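You operate a simulated robot arm through the tools that you are given. There is no shell and no other tool. Be economical: measure what you need, move in short steps, check, and stop when the job is done.

You run a simulated two-armed robot. Do the job below in one go: nothing can be reset, and whatever is moved stays where it is left.

Task
Take the lid off the black-lid jar and lay it down on the top of the bench with the ring press.

The check looks at the end state, three seconds after you hand in, the way a careful person would. Anything else that was tipped, shoved, dropped, spilled or broken makes it a failure. Lids that push on must go on centred and level and be pressed home; caps that screw on are set level and turned clockwise until they are tight.

Robot
Two 7-joint arms with two-finger parallel grippers on one trunk, on a base that drives. Base frame: it is fixed to the floor where the robot stands at the start and does not move with it; the origin is under the middle of the robot, x ahead of it, y to its left, z up; the surface under the hand at the start is at about z = 0.76. Units: m, degrees, N and s.
The left shoulder is at the start at [0.05, 0.158, 1.083], the right one opposite. With the tool pointing down near the work surface each hand reaches from about 0.2 to 0.66 m from the robot's upright axis, wherever it stands, measured 20 degrees to its own side. Payload 3.91 kg a hand.
The tool frame of a hand sits at the grasp point between the pads (the TCP): z along the fingers, y along the line on which they close. The tips reach 0.03 m beyond it. The gripper opens to 0.11 m. The fingers are 0.02 m wide and 0.01 m thick; the gripper's body (0.048 by 0.112 m) begins 0.055 m behind the TCP.
Orientation is that of the tool frame in the base frame, as a unit quaternion [x, y, z, w]. With the fingers straight down and closing along the base's y, the tool's x points along the base's -x, its y along +y and its z along -z.

Tools
- The arms move only by the tool apply_moves. It takes "left_targets", "right_targets" or both (then of equal length, played together; a hand with none holds still); each is a list of rows, each a list of 6 numbers: the shift along the tool's x, y, z in cm, then the turn, a rotation vector about the tool's x, y, z in degrees. In form: [[tx, ty, tz, rx, ry, rz], ...]. A call has 1 to 8 rows; each row is the pose to reach, as a shift and turn from the pose commanded when the call began, along the tool's axes at that moment. "left_grip" and "right_grip" are, for a hand that has rows, the finger opening in cm, from 0 to 11, set as the call begins (left out, the last holds). Rows are played at 5 a second. More than 0.05 m and 8.6 degrees between two rows, or a gripper value outside its range, and nothing of the call is played. Where a pose cannot be reached the arm comes as near as it can. A force on the tool above 40 N (or 10 N above the force at the start of the call, whichever is more), or a blocked arm, ends the call early, and 0.2 s more pass. The fingers move at their own pace (about 0.153 m/s each) and stop on an object; they squeeze with about 37 N. The grip force told is the motor's: it shows also when the fingers shut on nothing. Time passes only in rows, and 0.2 s behind the last, so rows that repeat a pose let the fingers close. The reply holds the time, the measured pose of the TCP, the force on the tool along the base axes, the opening and the grip force, in the units named above and with some noise, with the torque about the TCP (base axes, N m) and any sound that the robot's microphone picked up.
- Cameras (640 x 400 px; columns grow to the right, rows downward): "scene" is now at [0.129, 0.0211, 1.2312]; the picture's right is [0.23, -0.97, 0.00], its down [-0.45, -0.11, -0.88] and it looks along [0.86, 0.21, -0.47] (base axes); focal length 259 px, centre (320, 200). "left" rides on the left gripper at [0.072, -0.017, -0.103] in its tool frame; the picture's right is [0.23, 0.97, 0.00], its down [-0.76, 0.18, -0.62] and it looks along [-0.61, 0.14, 0.78] (tool axes); focal length 222 px, centre (320, 200). "right" rides on the right gripper at [0.072, 0.017, -0.103] in its tool frame; the picture's right is [-0.23, 0.97, 0.00], its down [-0.76, -0.18, -0.62] and it looks along [-0.61, -0.14, 0.78] (tool axes); focal length 222 px, centre (320, 200). There is no depth. A picture from a camera that has moved, and an enlarged one, comes with that camera's place and axes in the base frame and with its lens.
- get_image(camera): a new picture of that camera. The clock stands still meanwhile.
- lift_body(by): slides the trunk up (or, below 0, down) by that many m; the arms and the scene camera ride with it, the base frame stays. It gives what a move gives, with no picture.
- drive_base(legs): drives the robot by 1 to 6 legs, each [ahead, turn to the left] in m and degrees, along the robot's own axes; the way and the turn of a leg run together, so that a leg with both is an arc; at most 1.5 m and 180 degrees a leg. The arms and the cameras ride along, it lands a little off, and it stops where it bumps. It gives what a move gives.
- turn_head(pan, tilt): turns the head with the scene camera to pan (to the left, within 80 degrees either way) and tilt (down, from -29 to 69), counted from straight ahead of the robot. It gives what a move gives.
- inspect(camera, box): a new picture of the part [left, top, right, bottom] of that camera's present view, enlarged. The clock stands still meanwhile.
- hand_in(): hands the job in; it is judged then, once.

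Work in short steps. Places have to be worked out from the pictures, the camera data and where the tool is seen: move nearer, look again, correct. Check each grasp and each placing, and mend what went wrong. You have 120 turns and 100 pictures in all, those below and enlarged ones among them. Open the grippers and draw the arms clear of the work before you hand the job in, unless the task says otherwise; then end with one line.

The tools are called as name(argument=value, ...) on one line, values as JSON. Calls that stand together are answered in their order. apply_moves: Moves the arms, as the interface text tells. Its arguments: {"type":"object","properties":{"left_targets":{"type":"array","items":{"type":"array","items":{"type":"number"}}},"left_grip":{"type":"number"},"right_targets":{"type":"array","items":{"type":"array","items":{"type":"number"}}},"right_grip":{"type":"number"}},"required":[]} The other tools are called the same way: lift_body (by) slides the trunk up or down; drive_base (legs) drives the base; turn_head (pan, tilt) turns the head that bears the scene camera; get_image (camera) takes a picture; inspect (camera, box) takes an enlarged picture of a part of a camera's view; hand_in () hands the job in.

At the start:

```text
clock: 0.0
left_ee_pos: [0.3034, 0.1583, 1.0953]
left_ee_rot: [0.0, 1.0, -0.001, 0.0]
left_force: [-0.3, 0.0, 0.4]
left_ft_torque: [-0.01, -0.01, 0.0]
left_width: 0.11
left_grip_force: 0.0
right_ee_pos: [0.3904, -0.101, 1.0686]
right_ee_rot: [0.0, 1.0, 0.0, 0.0]
right_force: [0.2, -0.9, -0.3]
right_ft_torque: [0.01, 0.02, -0.03]
right_width: 0.1099
right_grip_force: 0.1
trunk travel left (down, up): [-0.325, 0.157]
robot x, y, heading: [0.0019, 0.0018, 0.1]
head pan, tilt: [13.5, 27.8]
```

scene: 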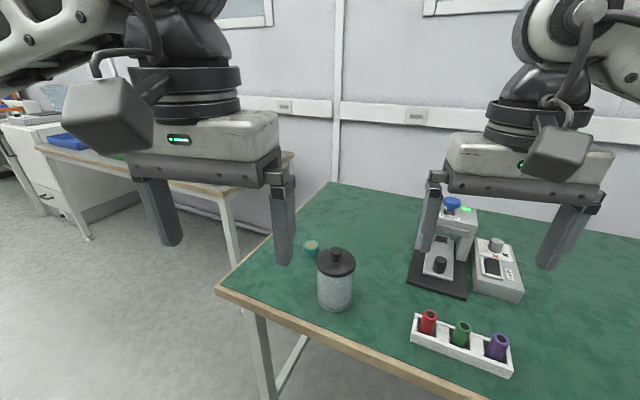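
right: 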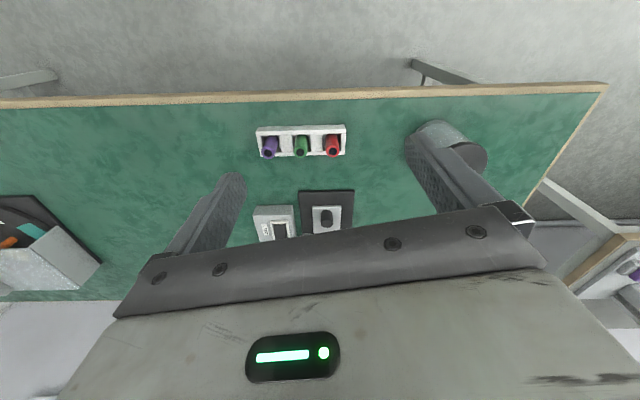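
left: 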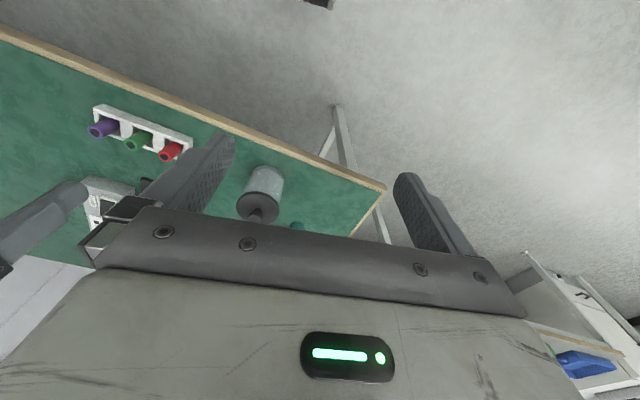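

The black-lid jar stands on the green bench near its left corner. I look closer at the jar and the instruments, and at the other bench to see which bench holds the ring press.

inspect(camera="scene", box=[280, 180, 540, 380])

turn_head(pan=70, tilt=25)

get_image(camera="scene")

turn_head(pan=-50, tilt=25)

get_image(camera="scene")

```text
2.00 times, centred on (410, 280) of scene
camera zoom: at [0.129, 0.0211, 1.2312], right [0.23, -0.97, 0.0], down [-0.45, -0.11, -0.88], along [0.86, 0.21, -0.47], focal length 518 px, centre (140, 40)
```

zoom: 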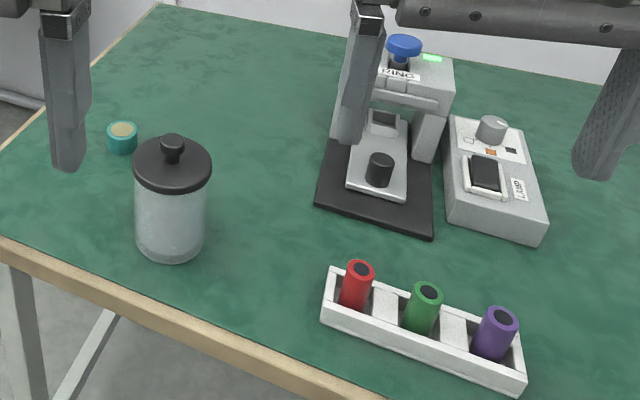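

```text
clock: 1.3
left_ee_pos: [0.3035, 0.1568, 1.097]
left_ee_rot: [-0.001, 1.0, -0.001, 0.001]
left_force: [0.8, 1.0, 0.4]
left_ft_torque: [0.01, 0.02, -0.05]
left_width: 0.1102
left_grip_force: 0.0
right_ee_pos: [0.3909, -0.101, 1.0686]
right_ee_rot: [-0.001, 1.0, 0.0, 0.0]
right_force: [0.2, -0.1, 0.4]
right_ft_torque: [0.0, -0.02, -0.02]
right_width: 0.11
right_grip_force: 0.0
trunk travel left (down, up): [-0.325, 0.157]
robot x, y, heading: [0.0024, 0.0014, 0.1]
head pan, tilt: [70.0, 25.0]
```

```text
95 pictures are left
camera scene: at [0.0719, 0.0863, 1.2357], right [0.94, -0.34, 0.0], down [-0.14, -0.4, -0.91], along [0.31, 0.85, -0.42], focal length 259 px, centre (320, 200)
```

scene: 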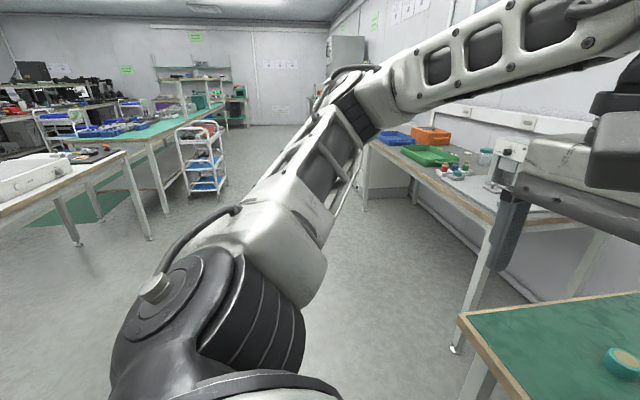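

```text
clock: 3.3
left_ee_pos: [0.3028, 0.157, 1.0965]
left_ee_rot: [-0.001, 1.0, -0.002, 0.001]
left_force: [0.0, 0.3, 0.3]
left_ft_torque: [-0.02, -0.02, 0.0]
left_width: 0.1101
left_grip_force: 0.1
right_ee_pos: [0.3904, -0.1007, 1.0688]
right_ee_rot: [0.0, 1.0, 0.0, 0.0]
right_force: [-0.9, -0.3, -0.2]
right_ft_torque: [0.0, 0.01, 0.0]
right_width: 0.1099
right_grip_force: 0.1
trunk travel left (down, up): [-0.325, 0.157]
robot x, y, heading: [-0.0022, 0.0013, -0.0]
head pan, tilt: [-50.0, 25.0]
```

```text
94 pictures are left
camera scene: at [0.0996, -0.0707, 1.2357], right [-0.77, -0.64, 0.0], down [-0.27, 0.32, -0.91], along [0.58, -0.69, -0.42], focal length 259 px, centre (320, 200)
```

scene: 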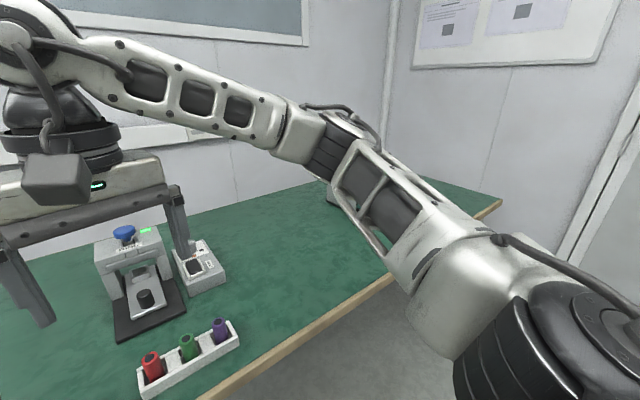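

The device here carries a label that seems to read "RING"; the further bench also has a similar device and a jar. I read both labels.

turn_head(pan=40, tilt=20)

inspect(camera="scene", box=[0, 100, 320, 300])

turn_head(pan=0, tilt=35)

get_image(camera="scene")

```text
clock: 4.9
left_ee_pos: [0.3034, 0.1576, 1.0961]
left_ee_rot: [-0.001, 1.0, -0.001, 0.001]
left_force: [-0.3, -1.4, -0.6]
left_ft_torque: [-0.04, 0.0, -0.03]
left_width: 0.1101
left_grip_force: 0.1
right_ee_pos: [0.3915, -0.1004, 1.069]
right_ee_rot: [0.0, 1.0, 0.0, 0.0]
right_force: [-1.1, -0.5, -0.5]
right_ft_torque: [-0.01, -0.03, 0.01]
right_width: 0.11
right_grip_force: 0.2
trunk travel left (down, up): [-0.325, 0.157]
robot x, y, heading: [0.0017, 0.0003, -0.0]
head pan, tilt: [40.0, 20.0]
```

```text
2.00 times, centred on (160, 200) of scene
camera zoom: at [0.1117, 0.0596, 1.2438], right [0.64, -0.77, 0.0], down [-0.26, -0.22, -0.94], along [0.72, 0.6, -0.34], focal length 518 px, centre (640, 200)
```

zoom: 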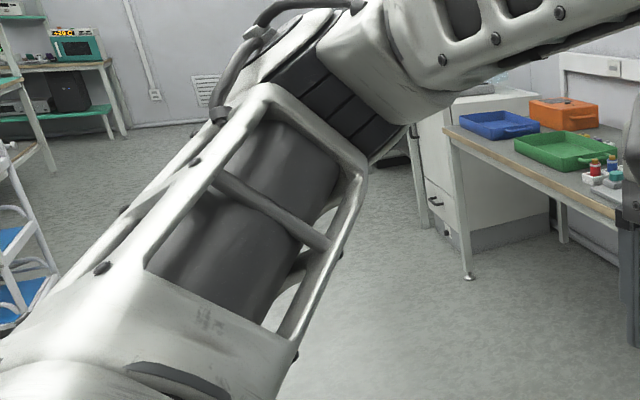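

```text
clock: 6.0
left_ee_pos: [0.3029, 0.1571, 1.0961]
left_ee_rot: [-0.001, 1.0, -0.001, 0.0]
left_force: [-0.1, -0.3, -0.5]
left_ft_torque: [0.02, -0.01, -0.01]
left_width: 0.11
left_grip_force: 0.0
right_ee_pos: [0.3911, -0.1009, 1.0678]
right_ee_rot: [0.0, 1.0, 0.0, -0.001]
right_force: [-0.5, -0.3, 0.0]
right_ft_torque: [0.01, 0.01, 0.02]
right_width: 0.11
right_grip_force: 0.0
trunk travel left (down, up): [-0.325, 0.157]
robot x, y, heading: [0.0019, 0.0018, 0.1]
head pan, tilt: [0.0, 35.0]
```

```text
92 pictures are left
camera scene: at [0.1284, -0.0001, 1.22], right [0.0, -1.0, 0.0], down [-0.57, 0.0, -0.82], along [0.82, 0.0, -0.57], focal length 259 px, centre (320, 200)
```

scene: 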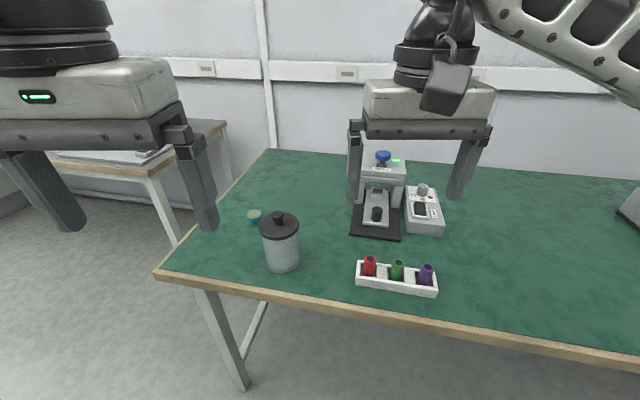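

inspect(camera="scene", box=[340, 140, 460, 215])

inspect(camera="scene", box=[220, 180, 340, 290])

turn_head(pan=62, tilt=25)

inspect(camera="scene", box=[340, 90, 580, 240])

```text
5.33 times, centred on (400, 178) of scene
camera zoom: at [0.1284, -0.0001, 1.22], right [0.0, -1.0, 0.0], down [-0.57, 0.0, -0.82], along [0.82, 0.0, -0.57], focal length 1382 px, centre (-107, 320)
```

zoom: 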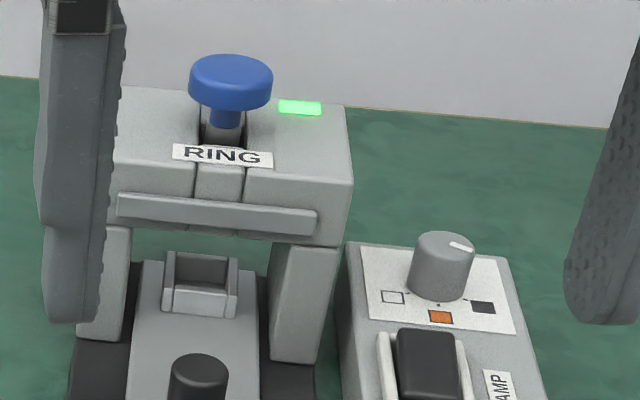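

```text
3.64 times, centred on (280, 235) of scene
camera zoom: at [0.1284, -0.0001, 1.22], right [0.0, -1.0, 0.0], down [-0.57, 0.0, -0.82], along [0.82, 0.0, -0.57], focal length 942 px, centre (466, 73)
```

zoom: 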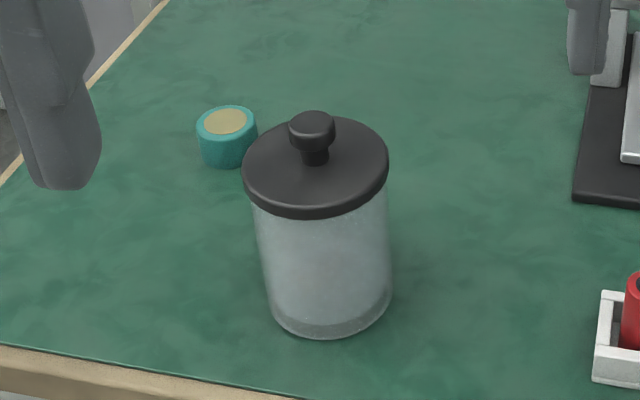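

```text
clock: 7.3
left_ee_pos: [0.3041, 0.1572, 1.0955]
left_ee_rot: [-0.001, 1.0, -0.001, 0.001]
left_force: [-0.3, 0.4, 0.2]
left_ft_torque: [0.04, 0.0, -0.05]
left_width: 0.1098
left_grip_force: 0.1
right_ee_pos: [0.3909, -0.1003, 1.0681]
right_ee_rot: [0.001, 1.0, 0.0, -0.001]
right_force: [0.2, 0.0, 1.0]
right_ft_torque: [-0.02, 0.03, 0.03]
right_width: 0.1101
right_grip_force: 0.1
trunk travel left (down, up): [-0.325, 0.157]
robot x, y, heading: [0.002, 0.0033, -0.2]
head pan, tilt: [62.0, 25.0]
```

```text
2.67 times, centred on (460, 165) of scene
camera zoom: at [0.0836, 0.0811, 1.2357], right [0.88, -0.47, 0.0], down [-0.2, -0.37, -0.91], along [0.43, 0.8, -0.42], focal length 691 px, centre (-53, 293)
```

zoom: 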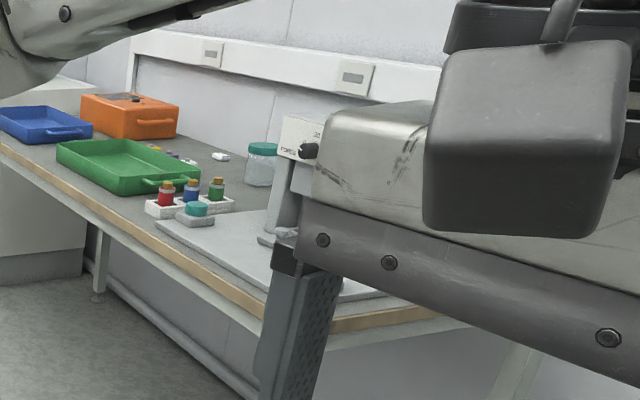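

The ring press is on the same green bench. From the pictures: jar axis ≈ (0.546, 0.087), lid top z ≈ 0.865, knob top ≈ 0.895, knob Ø ≈ 26 mm, lid Ø ≈ 85 mm; free space left of the jar at about (0.57, 0.215). I move the left hand above the knob and the right hand aside.

apply_moves(left_targets=[[-3.5, -1, 0, 0, 0, 0], [-7, -2, 0, 0, 0, 0], [-10.5, -3, 1, 0, 0, 0], [-14, -4, 2, 0, 0, 0], [-17.5, -5, 3, 0, 0, 0], [-21, -6, 4, 0, 0, 0], [-24, -7, 5, 0, 0, 0], [-24, -7, 5, 0, 0, 0]], right_targets=[[2, -2, 0, 0, 0, 0], [4, -4, 0, 0, 0, 0], [6, -6, 0, 0, 0, 0], [8, -8, 0, 0, 0, 0], [8, -9, 0, 0, 0, 0], [8, -10, 0, 0, 0, 0], [8, -10, 0, 0, 0, 0], [8, -10, 0, 0, 0, 0]])

turn_head(pan=10, tilt=32)

get_image(camera="scene")

get_image(camera="left")

```text
clock: 9.1
left_ee_pos: [0.5422, 0.0885, 1.0462]
left_ee_rot: [0.001, 1.0, -0.001, 0.001]
left_force: [0.0, -0.4, 0.6]
left_ft_torque: [-0.05, 0.02, 0.0]
left_width: 0.11
left_grip_force: 0.0
right_ee_pos: [0.3103, -0.1987, 1.0681]
right_ee_rot: [-0.001, 1.0, 0.0, 0.0]
right_force: [0.1, -0.3, 0.3]
right_ft_torque: [-0.02, 0.02, 0.0]
right_width: 0.1099
right_grip_force: 0.0
trunk travel left (down, up): [-0.325, 0.157]
robot x, y, heading: [0.0024, 0.0, -0.2]
head pan, tilt: [62.0, 25.0]
```

```text
clock: 10.3
left_ee_pos: [0.544, 0.088, 1.0477]
left_ee_rot: [-0.001, 1.0, -0.002, 0.002]
left_force: [0.8, -1.0, 0.1]
left_ft_torque: [0.0, -0.04, 0.0]
left_width: 0.11
left_grip_force: 0.1
right_ee_pos: [0.3107, -0.2008, 1.0679]
right_ee_rot: [0.0, 1.0, 0.0, 0.0]
right_force: [0.7, -0.2, -0.6]
right_ft_torque: [-0.05, 0.02, 0.0]
right_width: 0.1103
right_grip_force: 0.0
trunk travel left (down, up): [-0.325, 0.157]
robot x, y, heading: [0.0007, -0.0003, -0.1]
head pan, tilt: [10.0, 32.0]
```

```text
88 pictures are left
camera scene: at [0.1285, 0.0154, 1.2246], right [0.17, -0.98, 0.0], down [-0.52, -0.09, -0.85], along [0.84, 0.15, -0.53], focal length 259 px, centre (320, 200)
```

scene: 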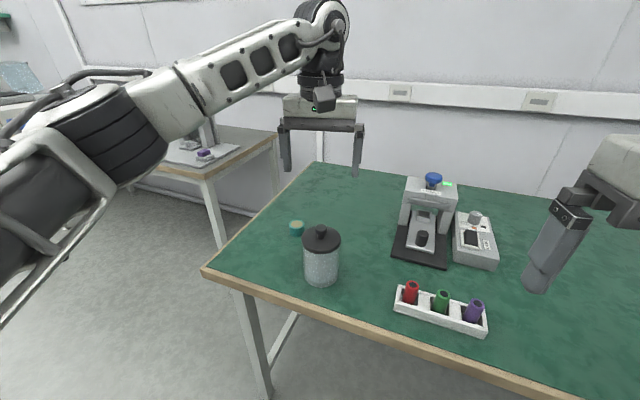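

```text
87 pictures are left
camera left: at [0.4701, 0.0713, 1.15], right [-0.23, 0.97, 0.0], down [0.76, 0.18, 0.62], along [0.61, 0.14, -0.78], focal length 222 px, centre (320, 200)
```

left: 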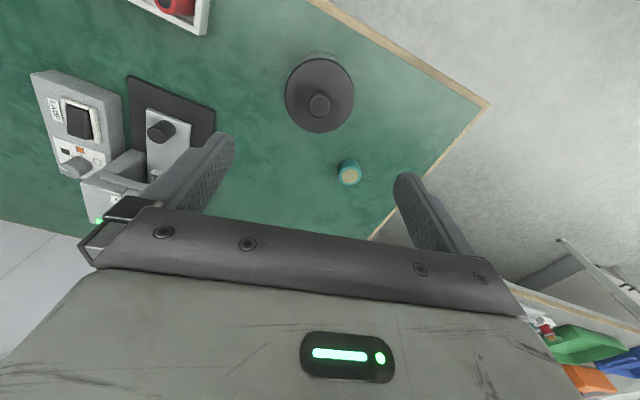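

Triangulating from both cameras puts the knob top at about (0.542, 0.086, 0.887); the left hand is right over it. I lower to z ≈ 0.93 with fingers at 6 cm and look.

apply_moves(left_targets=[[0, -0.2, 4, 0, 0, 0], [0, -0.2, 8, 0, 0, 0], [0, -0.2, 11.5, 0, 0, 0], [0, -0.2, 11.5, 0, 0, 0]], left_grip=6)

inspect(camera="scene", box=[240, 150, 400, 300])

get_image(camera="left")

```text
clock: 11.3
left_ee_pos: [0.5451, 0.0859, 0.9318]
left_ee_rot: [-0.001, 1.0, -0.002, 0.001]
left_force: [-1.0, 0.0, -0.7]
left_ft_torque: [0.02, -0.01, 0.0]
left_width: 0.0602
left_grip_force: 0.1
right_ee_pos: [0.3111, -0.2002, 1.0669]
right_ee_rot: [0.0, 1.0, 0.001, 0.0]
right_force: [-0.1, -0.9, 0.1]
right_ft_torque: [-0.01, 0.02, -0.03]
right_width: 0.1098
right_grip_force: 0.0
trunk travel left (down, up): [-0.325, 0.157]
robot x, y, heading: [-0.0015, -0.0011, 0.2]
head pan, tilt: [10.0, 32.0]
```

```text
2.67 times, centred on (320, 225) of scene
camera zoom: at [0.1285, 0.0154, 1.2246], right [0.17, -0.98, 0.0], down [-0.52, -0.09, -0.85], along [0.84, 0.15, -0.53], focal length 691 px, centre (320, 133)
```

zoom: 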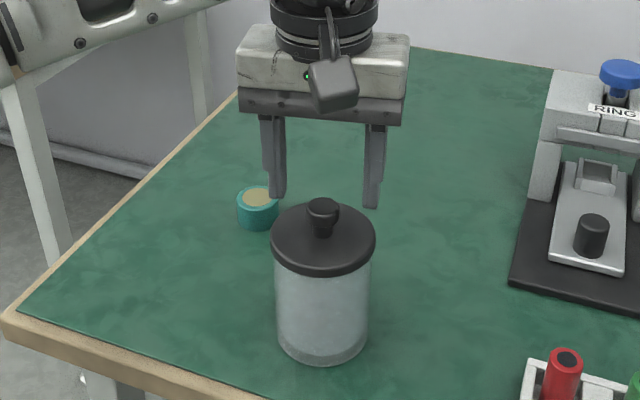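

```text
85 pictures are left
camera left: at [0.4705, 0.0692, 1.0341], right [-0.23, 0.97, 0.0], down [0.76, 0.18, 0.62], along [0.61, 0.14, -0.78], focal length 222 px, centre (320, 200)
```

left: 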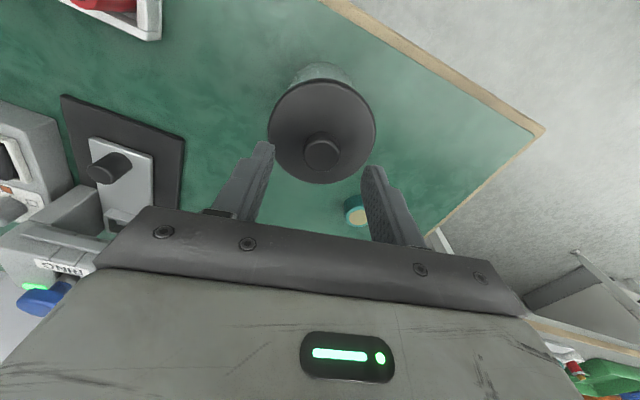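

The fingertips look about 1 cm beyond the knob's centre. I shift back toward the robot by 1 cm, go down 1.5 cm and compare again.

apply_moves(left_targets=[[1.0, 0, 0, 0, 0, 0], [1.0, 0, 1.5, 0, 0, 0], [1.0, 0, 1.5, 0, 0, 0]])

inspect(camera="scene", box=[280, 190, 360, 240])

inspect(camera="left", box=[240, 50, 400, 200])

```text
clock: 12.1
left_ee_pos: [0.5332, 0.0857, 0.9164]
left_ee_rot: [0.0, 1.0, 0.0, 0.001]
left_force: [0.1, 0.6, 0.5]
left_ft_torque: [-0.05, -0.01, -0.02]
left_width: 0.0598
left_grip_force: 0.1
right_ee_pos: [0.3098, -0.2015, 1.0684]
right_ee_rot: [0.0, 1.0, 0.0, -0.001]
right_force: [-0.9, 1.2, 0.6]
right_ft_torque: [-0.03, -0.04, -0.02]
right_width: 0.11
right_grip_force: 0.1
trunk travel left (down, up): [-0.325, 0.157]
robot x, y, heading: [-0.0021, -0.0021, 0.1]
head pan, tilt: [10.0, 32.0]
```

```text
8.00 times, centred on (320, 215) of scene
camera zoom: at [0.1285, 0.0154, 1.2246], right [0.17, -0.98, 0.0], down [-0.52, -0.09, -0.85], along [0.84, 0.15, -0.53], focal length 2073 px, centre (320, 80)
```

zoom: 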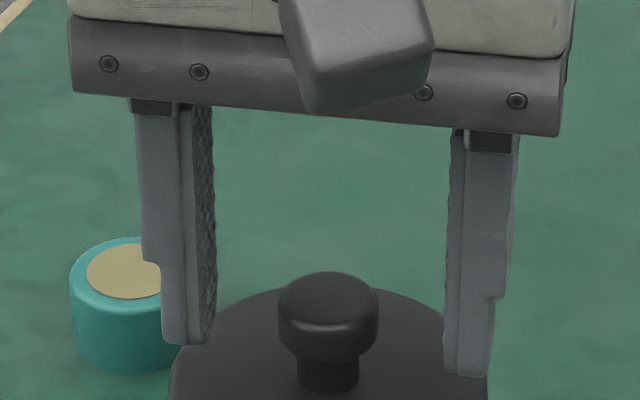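

```text
2.67 times, centred on (320, 125) of left
camera zoom: at [0.4611, 0.0686, 1.0197], right [-0.23, 0.97, 0.0], down [0.76, 0.18, 0.62], along [0.61, 0.14, -0.78], focal length 592 px, centre (320, 400)
```

zoom: 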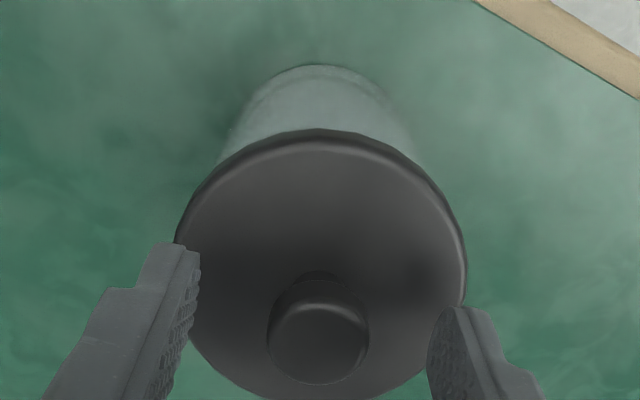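

Both rays intersect at about (0.533, 0.086, 0.905), so the hand is centred and the tips overlap the knob head. I lower 3 mm and close.

apply_moves(left_targets=[[0, 0, 0.3, 0, 0, 0], [0, 0, 0.3, 0, 0, 0], [0, 0, 0.3, 0, 0, 0], [0, 0, 0.3, 0, 0, 0]], left_grip=0)

inspect(camera="scene", box=[270, 190, 370, 290])

```text
clock: 13.1
left_ee_pos: [0.534, 0.0857, 0.9154]
left_ee_rot: [-0.001, 1.0, -0.001, 0.003]
left_force: [2.7, 5.4, 15.9]
left_ft_torque: [0.17, -0.08, 0.01]
left_width: 0.0242
left_grip_force: 37.2
right_ee_pos: [0.3097, -0.2004, 1.0688]
right_ee_rot: [0.0, 1.0, 0.0, 0.001]
right_force: [0.4, 0.7, 0.3]
right_ft_torque: [0.01, 0.0, 0.0]
right_width: 0.1104
right_grip_force: 0.0
trunk travel left (down, up): [-0.325, 0.157]
robot x, y, heading: [0.001, 0.0024, -0.0]
head pan, tilt: [10.0, 32.0]
```

```text
4.00 times, centred on (320, 240) of scene
camera zoom: at [0.1274, 0.0157, 1.2249], right [0.17, -0.98, 0.0], down [-0.52, -0.09, -0.85], along [0.84, 0.15, -0.53], focal length 1036 px, centre (320, 40)
```

zoom: 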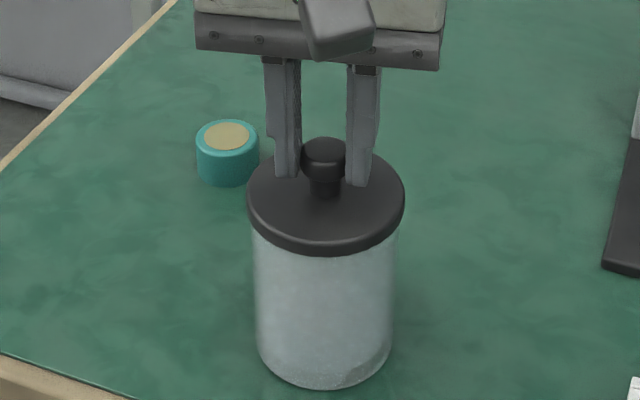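

The knob is gripped (24 mm, 37 N), tips resting lightly on the lid. I lift slowly 1.5 cm to see whether the lid comes off or the jar comes along.

apply_moves(left_targets=[[0, 0, -0.3, 0, 0, 0], [0, 0, -0.6, 0, 0, 0], [0, 0, -0.9, 0, 0, 0], [0, 0, -1.2, 0, 0, 0], [0, 0, -1.5, 0, 0, 0]])

inspect(camera="scene", box=[270, 190, 370, 290])

```text
clock: 14.3
left_ee_pos: [0.5341, 0.0849, 0.9281]
left_ee_rot: [-0.001, 1.0, 0.0, 0.0]
left_force: [0.0, -0.4, 0.1]
left_ft_torque: [0.0, 0.02, 0.02]
left_width: 0.0241
left_grip_force: 37.3
right_ee_pos: [0.3096, -0.1993, 1.0677]
right_ee_rot: [0.0, 1.0, 0.0, -0.002]
right_force: [0.0, -0.4, 0.8]
right_ft_torque: [0.0, 0.05, -0.01]
right_width: 0.1099
right_grip_force: 0.1
trunk travel left (down, up): [-0.325, 0.157]
robot x, y, heading: [-0.0031, -0.0023, 0.0]
head pan, tilt: [10.0, 32.0]
heard: snap
```

```text
4.00 times, centred on (320, 240) of scene
camera zoom: at [0.1285, 0.0154, 1.2246], right [0.17, -0.98, 0.0], down [-0.52, -0.09, -0.85], along [0.84, 0.15, -0.53], focal length 1036 px, centre (320, 40)
```

zoom: 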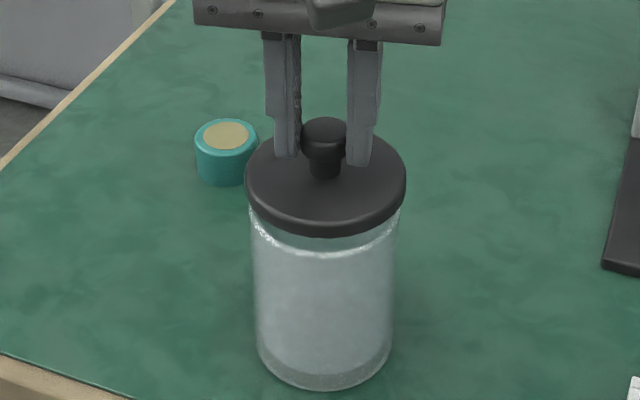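

The lid snapped free and the jar stayed put. I lift it well clear and carry it left to above (0.57, 0.215).

apply_moves(left_targets=[[0, 0, -3, 0, 0, 0], [0, 0, -6, 0, 0, 0], [0, 0, -8, 0, 0, 0], [-1, 4, -8, 0, 0, 0], [-2, 8, -8, 0, 0, 0], [-3, 11, -8, 0, 0, 0], [-3.5, 13, -8, 0, 0, 0], [-3.5, 13, -8, 0, 0, 0]])

get_image(camera="scene")

get_image(camera="left")

```text
clock: 16.1
left_ee_pos: [0.5676, 0.2153, 1.0084]
left_ee_rot: [-0.001, 1.0, 0.0, 0.001]
left_force: [-0.3, -0.1, -0.3]
left_ft_torque: [0.01, 0.0, 0.01]
left_width: 0.0244
left_grip_force: 37.4
right_ee_pos: [0.3097, -0.1998, 1.0672]
right_ee_rot: [0.0, 1.0, 0.0, 0.0]
right_force: [0.1, 0.2, 0.7]
right_ft_torque: [-0.04, 0.02, -0.04]
right_width: 0.1102
right_grip_force: 0.0
trunk travel left (down, up): [-0.325, 0.157]
robot x, y, heading: [0.0, -0.0017, -0.2]
head pan, tilt: [10.0, 32.0]
```

```text
80 pictures are left
camera scene: at [0.1285, 0.0153, 1.2246], right [0.17, -0.98, 0.0], down [-0.52, -0.09, -0.85], along [0.84, 0.15, -0.53], focal length 259 px, centre (320, 200)
```

scene: 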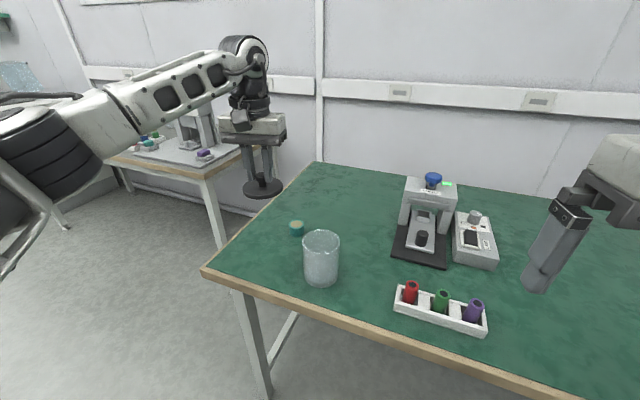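

```text
79 pictures are left
camera left: at [0.4947, 0.1987, 1.1108], right [-0.23, 0.97, 0.0], down [0.76, 0.18, 0.62], along [0.61, 0.14, -0.78], focal length 222 px, centre (320, 200)
```

left: 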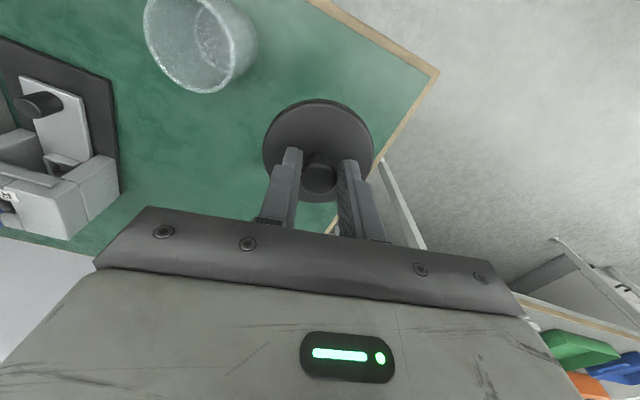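

Jar still upright in place. The target spot at (0.57, 0.215) has about 5 cm to the bench edge and 5 cm to the teal cap; I lower the lid to z ≈ 0.84.

apply_moves(left_targets=[[0, 0, 4, 0, 0, 0], [0, 0, 8, 0, 0, 0], [0, 0, 12, 0, 0, 0], [0, 0, 15, 0, 0, 0], [0, 0, 17, 0, 0, 0], [0, 0, 17, 0, 0, 0]])

inspect(camera="scene", box=[200, 170, 360, 300])

```text
clock: 17.5
left_ee_pos: [0.569, 0.2146, 0.838]
left_ee_rot: [-0.001, 1.0, -0.001, 0.0]
left_force: [0.8, 0.8, 0.1]
left_ft_torque: [0.01, 0.02, 0.01]
left_width: 0.0241
left_grip_force: 37.1
right_ee_pos: [0.3102, -0.2013, 1.0674]
right_ee_rot: [0.0, 1.0, -0.001, -0.001]
right_force: [0.2, -0.3, -0.4]
right_ft_torque: [-0.01, -0.03, -0.02]
right_width: 0.11
right_grip_force: 0.0
trunk travel left (down, up): [-0.325, 0.157]
robot x, y, heading: [-0.0003, -0.0027, 0.0]
head pan, tilt: [10.0, 32.0]
```

```text
3.08 times, centred on (280, 235) of scene
camera zoom: at [0.1285, 0.0154, 1.2246], right [0.17, -0.98, 0.0], down [-0.52, -0.09, -0.85], along [0.84, 0.15, -0.53], focal length 797 px, centre (443, 92)
```

zoom: 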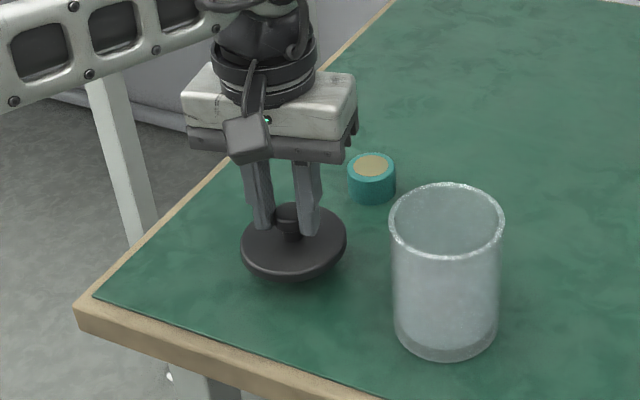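

Clear surroundings. Now I lower in 4 mm steps, watching the force.

apply_moves(left_targets=[[0, 0, 0.4, 0, 0, 0], [0, 0, 0.8, 0, 0, 0], [0, 0, 1.2, 0, 0, 0], [0, 0, 1.6, 0, 0, 0], [0, 0, 2.0, 0, 0, 0]])

inspect(camera="scene", box=[230, 200, 310, 260])

```text
clock: 18.7
left_ee_pos: [0.5699, 0.2149, 0.8184]
left_ee_rot: [0.0, 1.0, 0.0, 0.0]
left_force: [0.4, -0.4, 0.5]
left_ft_torque: [-0.01, 0.01, 0.01]
left_width: 0.0243
left_grip_force: 37.1
right_ee_pos: [0.3102, -0.1996, 1.0669]
right_ee_rot: [0.0, 1.0, 0.001, 0.0]
right_force: [-0.4, 0.6, 0.5]
right_ft_torque: [0.0, 0.01, 0.01]
right_width: 0.1103
right_grip_force: 0.1
trunk travel left (down, up): [-0.325, 0.157]
robot x, y, heading: [-0.002, 0.0005, -0.1]
head pan, tilt: [10.0, 32.0]
```

```text
6.67 times, centred on (270, 230) of scene
camera zoom: at [0.1286, 0.0154, 1.2246], right [0.17, -0.98, 0.0], down [-0.52, -0.09, -0.85], along [0.84, 0.15, -0.53], focal length 1728 px, centre (653, 0)
```

zoom: 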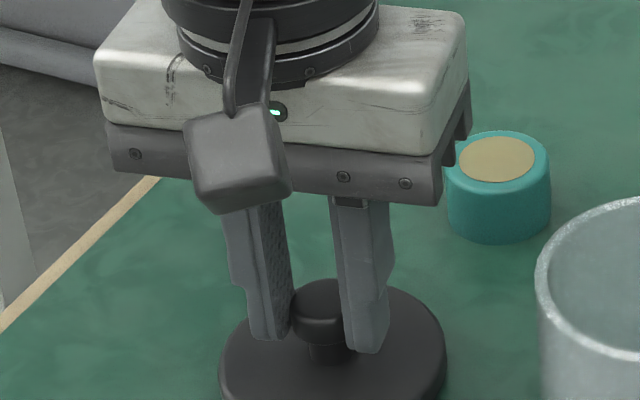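

No contact yet; continuing in 2 mm steps.

apply_moves(left_targets=[[0, 0, 0.2, 0, 0, 0], [0, 0, 0.4, 0, 0, 0], [0, 0, 0.6, 0, 0, 0], [0, 0, 0.8, 0, 0, 0]])

```text
clock: 19.7
left_ee_pos: [0.5684, 0.2153, 0.8129]
left_ee_rot: [-0.001, 1.0, -0.001, 0.002]
left_force: [-0.6, 0.5, 6.0]
left_ft_torque: [0.11, 0.11, 0.0]
left_width: 0.0245
left_grip_force: 36.9
right_ee_pos: [0.3097, -0.2, 1.0678]
right_ee_rot: [0.0, 1.0, 0.0, 0.0]
right_force: [-0.1, 0.0, -0.2]
right_ft_torque: [0.0, 0.02, -0.01]
right_width: 0.1101
right_grip_force: 0.0
trunk travel left (down, up): [-0.325, 0.157]
robot x, y, heading: [-0.0023, -0.0018, -0.0]
head pan, tilt: [10.0, 32.0]
```

Contact at z ≈ 0.813 (6 N). I look to confirm it rests flat.

inspect(camera="scene", box=[220, 210, 320, 280])

```text
5.71 times, centred on (270, 245) of scene
camera zoom: at [0.128, 0.0152, 1.2248], right [0.17, -0.98, 0.0], down [-0.52, -0.09, -0.85], along [0.84, 0.15, -0.53], focal length 1481 px, centre (606, -57)
```

zoom: 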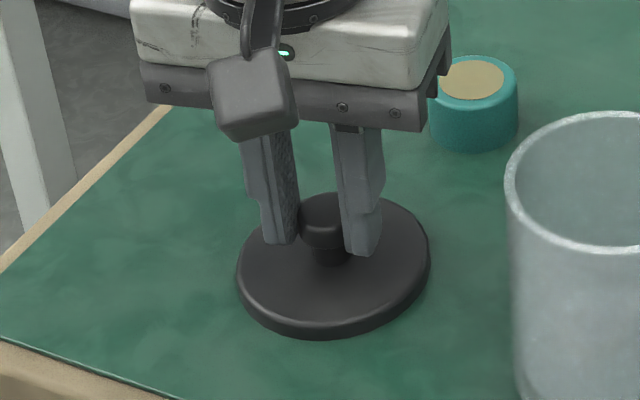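

The lid lies flat on the bench. I open to 6 cm and then raise straight up.

apply_moves(left_targets=[[0, 0, 0, 0, 0, 0], [0, 0, 0, 0, 0, 0], [0, 0, 0, 0, 0, 0]], left_grip=6)

apply_moves(left_targets=[[0, 0, -2, 0, 0, 0], [0, 0, -5, 0, 0, 0], [0, 0, -9, 0, 0, 0], [0, 0, -13, 0, 0, 0], [0, 0, -17, 0, 0, 0], [0, 0, -21, 0, 0, 0], [4, 2, -24, 0, 0, 0], [8, 4, -25, 0, 0, 0]])

get_image(camera="scene")

inspect(camera="scene", box=[200, 190, 360, 300])

```text
clock: 20.5
left_ee_pos: [0.5671, 0.2155, 0.8103]
left_ee_rot: [-0.001, 1.0, -0.001, 0.001]
left_force: [0.0, 0.4, -0.7]
left_ft_torque: [-0.01, -0.01, 0.01]
left_width: 0.0604
left_grip_force: 0.0
right_ee_pos: [0.31, -0.1997, 1.0686]
right_ee_rot: [0.0, 1.0, 0.0, -0.001]
right_force: [0.1, 0.3, 0.6]
right_ft_torque: [-0.01, -0.01, 0.03]
right_width: 0.1099
right_grip_force: 0.0
trunk travel left (down, up): [-0.325, 0.157]
robot x, y, heading: [0.003, 0.0032, -0.1]
head pan, tilt: [10.0, 32.0]
```

```text
refused: row 7 steps farther than a row can; nothing moved
```

```text
75 pictures are left
camera scene: at [0.1285, 0.0154, 1.2246], right [0.17, -0.98, 0.0], down [-0.52, -0.09, -0.85], along [0.84, 0.15, -0.53], focal length 259 px, centre (320, 200)
```

scene: 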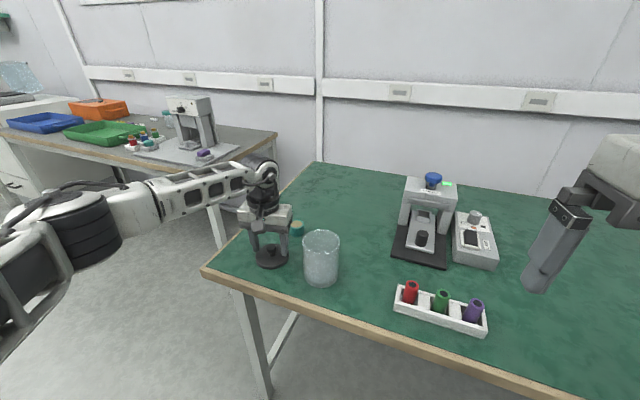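

```text
3.64 times, centred on (280, 245) of scene
camera zoom: at [0.1285, 0.0154, 1.2246], right [0.17, -0.98, 0.0], down [-0.52, -0.09, -0.85], along [0.84, 0.15, -0.53], focal length 942 px, centre (466, 36)
```

zoom: 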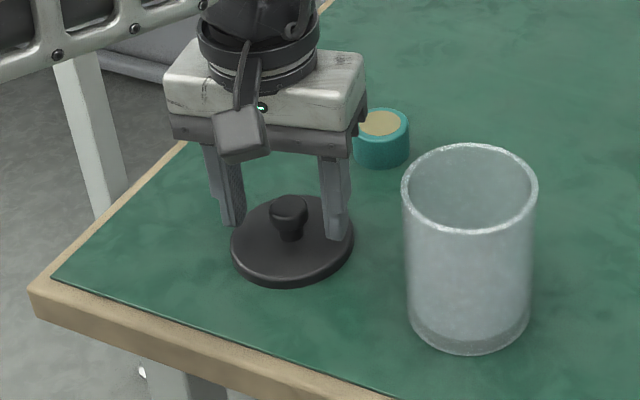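

The lid is released. There is another press-like device on the far bench now in view; I read its label before I decide that this is the right bench, and raise the hand.

apply_moves(left_targets=[[0, 0, -2, 0, 0, 0], [0, 0, -5, 0, 0, 0], [0, 0, -9, 0, 0, 0], [0, 0, -13, 0, 0, 0]])

inspect(camera="scene", box=[100, 80, 260, 180])

inspect(camera="scene", box=[160, 90, 220, 130])

inspect(camera="scene", box=[385, 165, 505, 275])

```text
clock: 21.5
left_ee_pos: [0.5691, 0.2154, 0.9422]
left_ee_rot: [-0.001, 1.0, 0.0, 0.001]
left_force: [0.0, -0.1, 0.5]
left_ft_torque: [0.01, -0.01, 0.02]
left_width: 0.0602
left_grip_force: 0.2
right_ee_pos: [0.3104, -0.2006, 1.0694]
right_ee_rot: [0.0, 1.0, 0.0, 0.0]
right_force: [-0.4, 0.2, 0.1]
right_ft_torque: [-0.05, -0.01, 0.0]
right_width: 0.11
right_grip_force: 0.0
trunk travel left (down, up): [-0.325, 0.157]
robot x, y, heading: [0.0019, -0.0002, -0.0]
head pan, tilt: [10.0, 32.0]
```

```text
4.00 times, centred on (180, 130) of scene
camera zoom: at [0.1283, 0.0152, 1.2246], right [0.17, -0.98, 0.0], down [-0.52, -0.09, -0.85], along [0.84, 0.15, -0.53], focal length 1036 px, centre (880, 480)
```

zoom: 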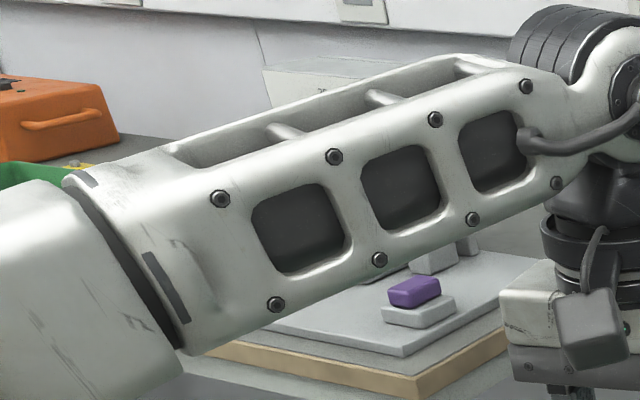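

```text
10.00 times, centred on (190, 110) of scene
camera zoom: at [0.1283, 0.0152, 1.2246], right [0.17, -0.98, 0.0], down [-0.52, -0.09, -0.85], along [0.84, 0.15, -0.53], focal length 2591 px, centre (1620, 1100)
```

zoom: 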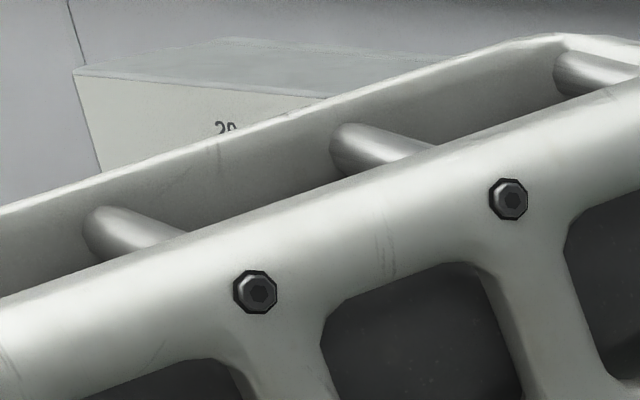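

```text
3.64 times, centred on (445, 220) of scene
camera zoom: at [0.1283, 0.0152, 1.2246], right [0.17, -0.98, 0.0], down [-0.52, -0.09, -0.85], along [0.84, 0.15, -0.53], focal length 942 px, centre (-134, 127)
```

zoom: 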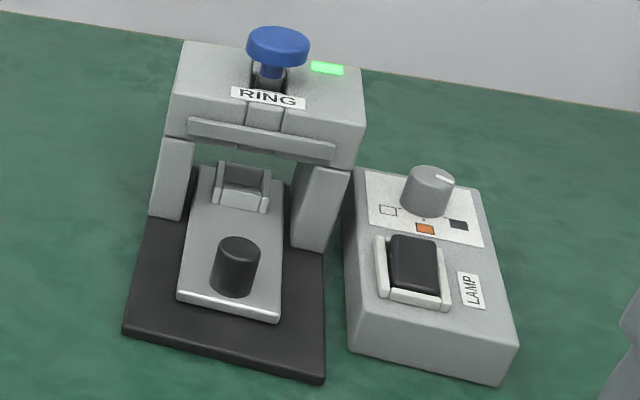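

Arm hides the other device. I draw the left arm back and up, then read it.

apply_moves(left_targets=[[0, 0, -4, 0, 0, 0], [0, 0, -8, 0, 0, 0], [0, 0, -12, 0, 0, 0], [4, 0, -14, 0, 0, 0], [8, 0, -15, 0, 0, 0], [12, 0, -15, 0, 0, 0], [16, 0, -15, 0, 0, 0], [20, 0, -15, 0, 0, 0]])

turn_head(pan=45, tilt=25)

get_image(camera="scene")

```text
clock: 23.3
left_ee_pos: [0.3682, 0.216, 1.091]
left_ee_rot: [-0.001, 1.0, -0.001, 0.001]
left_force: [0.1, 0.3, 0.6]
left_ft_torque: [0.01, -0.04, 0.01]
left_width: 0.0598
left_grip_force: 0.1
right_ee_pos: [0.3101, -0.2007, 1.068]
right_ee_rot: [0.0, 1.0, 0.0, 0.0]
right_force: [0.0, 0.3, 0.2]
right_ft_torque: [0.01, 0.01, -0.01]
right_width: 0.1101
right_grip_force: 0.0
trunk travel left (down, up): [-0.325, 0.157]
robot x, y, heading: [-0.0009, -0.0012, 0.1]
head pan, tilt: [10.0, 32.0]
```

```text
clock: 24.3
left_ee_pos: [0.369, 0.2153, 1.0891]
left_ee_rot: [-0.001, 1.0, -0.001, 0.001]
left_force: [0.3, 0.0, -0.1]
left_ft_torque: [0.01, 0.03, 0.0]
left_width: 0.0603
left_grip_force: 0.0
right_ee_pos: [0.3104, -0.2005, 1.069]
right_ee_rot: [0.0, 1.0, 0.0, -0.001]
right_force: [-0.3, 0.9, 0.7]
right_ft_torque: [0.0, 0.0, -0.01]
right_width: 0.1101
right_grip_force: 0.1
trunk travel left (down, up): [-0.325, 0.157]
robot x, y, heading: [-0.0014, -0.0022, -0.2]
head pan, tilt: [45.0, 25.0]
```

```text
70 pictures are left
camera scene: at [0.1055, 0.0649, 1.2357], right [0.71, -0.71, 0.0], down [-0.3, -0.3, -0.91], along [0.64, 0.64, -0.42], focal length 259 px, centre (320, 200)
```

scene: 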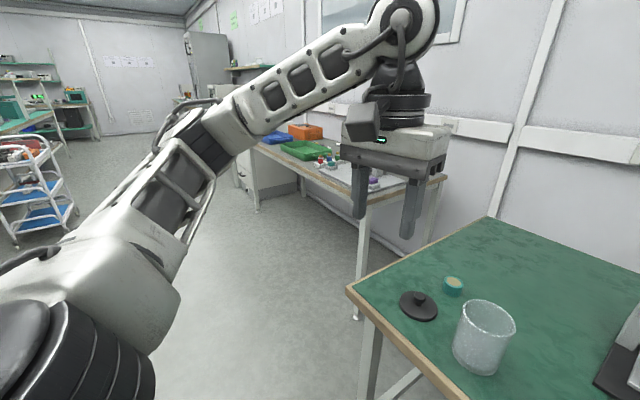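

Lid and jar look fine. The hand still hides the other device; I shift it back and to the right, then look.

apply_moves(left_targets=[[3, -1, -3, 0, 0, 0], [5, -2, -6, 0, 0, 0], [7, -3, -9, 0, 0, 0], [7, -4, -13, 0, 0, 0], [7, -4, -17, 0, 0, 0], [7, -4, -21, 0, 0, 0], [7, -4, -24, 0, 0, 0]])

turn_head(pan=38, tilt=25)

get_image(camera="scene")

```text
clock: 25.9
left_ee_pos: [0.3026, 0.1733, 1.3007]
left_ee_rot: [0.0, 1.0, -0.003, 0.003]
left_force: [0.8, 0.7, -1.2]
left_ft_torque: [-0.01, -0.02, 0.02]
left_width: 0.06
left_grip_force: 0.1
left hand out of reach, approached as far as the arm can: row 7
right_ee_pos: [0.3111, -0.2004, 1.0679]
right_ee_rot: [0.0, 1.0, 0.0, 0.0]
right_force: [1.0, 0.8, 1.0]
right_ft_torque: [0.0, 0.0, 0.02]
right_width: 0.1101
right_grip_force: 0.1
trunk travel left (down, up): [-0.325, 0.157]
robot x, y, heading: [-0.0064, 0.0006, -0.0]
head pan, tilt: [45.0, 25.0]
```

```text
clock: 26.6
left_ee_pos: [0.3016, 0.1737, 1.3001]
left_ee_rot: [0.0, 1.0, -0.002, 0.001]
left_force: [0.0, 0.7, 0.8]
left_ft_torque: [0.01, -0.02, 0.02]
left_width: 0.0602
left_grip_force: 0.1
right_ee_pos: [0.3104, -0.2013, 1.0681]
right_ee_rot: [0.0, 1.0, 0.0, 0.0]
right_force: [-0.5, 0.1, 0.1]
right_ft_torque: [0.04, -0.02, 0.03]
right_width: 0.1102
right_grip_force: 0.1
trunk travel left (down, up): [-0.325, 0.157]
robot x, y, heading: [-0.0015, -0.0013, 0.0]
head pan, tilt: [38.0, 25.0]
```

```text
69 pictures are left
camera scene: at [0.1129, 0.0566, 1.2357], right [0.62, -0.79, 0.0], down [-0.33, -0.26, -0.91], along [0.71, 0.56, -0.42], focal length 259 px, centre (320, 200)
```

scene: 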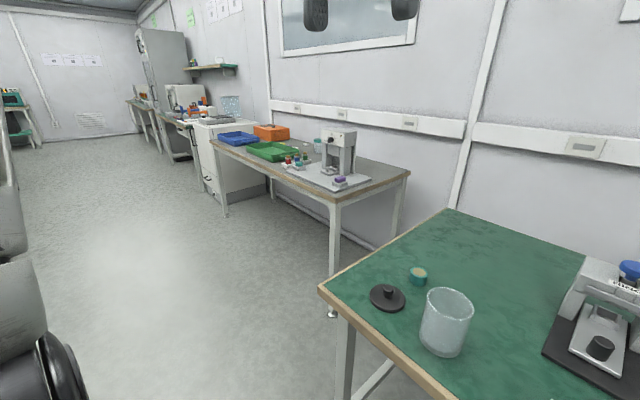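

inspect(camera="scene", box=[270, 115, 390, 195])

inspect(camera="scene", box=[316, 122, 364, 152])

inspect(camera="scene", box=[310, 240, 510, 370])

```text
5.00 times, centred on (330, 155) of scene
camera zoom: at [0.1129, 0.0566, 1.2357], right [0.62, -0.79, 0.0], down [-0.33, -0.26, -0.91], along [0.71, 0.56, -0.42], focal length 1296 px, centre (270, 425)
```

zoom: 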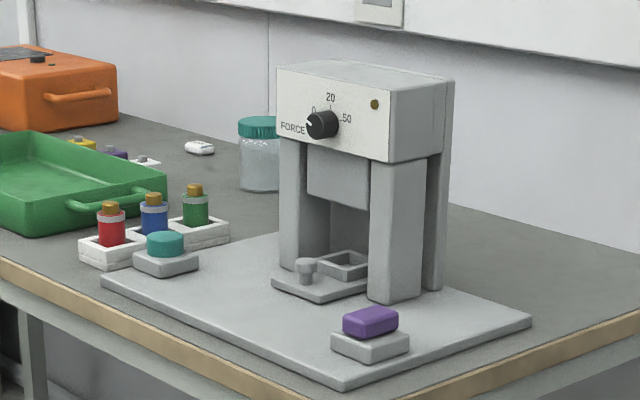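

```text
13.33 times, centred on (340, 137) of scene
camera zoom: at [0.1129, 0.0566, 1.2357], right [0.62, -0.79, 0.0], down [-0.33, -0.26, -0.91], along [0.71, 0.56, -0.42], focal length 3455 px, centre (53, 1040)
```

zoom: 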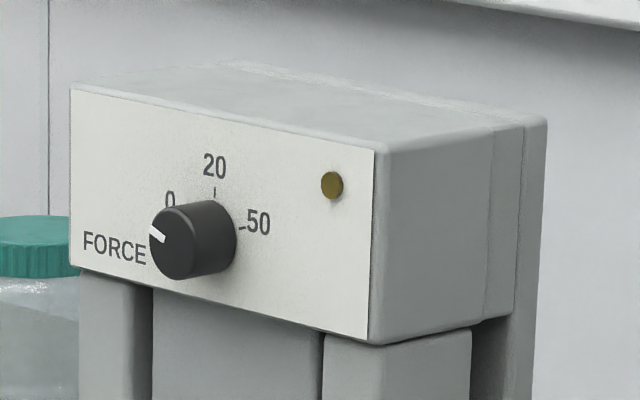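

```text
3.08 times, centred on (410, 305) of scene
camera zoom: at [0.1129, 0.0566, 1.2357], right [0.62, -0.79, 0.0], down [-0.33, -0.26, -0.91], along [0.71, 0.56, -0.42], focal length 797 px, centre (43, -123)
```

zoom: 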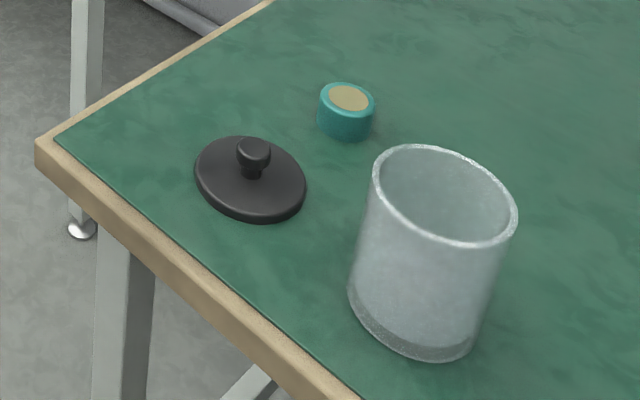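

The other device is a FORCE press, so the RING press bench is the green one, where the lid now lies flat. The jar stands untouched, and both hands are open and clear, so I hand in.

hand_in()

```text
The job is handed in.
```

The black lid is off the jar and lying flat on the green bench that holds the ring press. The jar is still standing where it was, nothing else was moved, and I have handed the job in.
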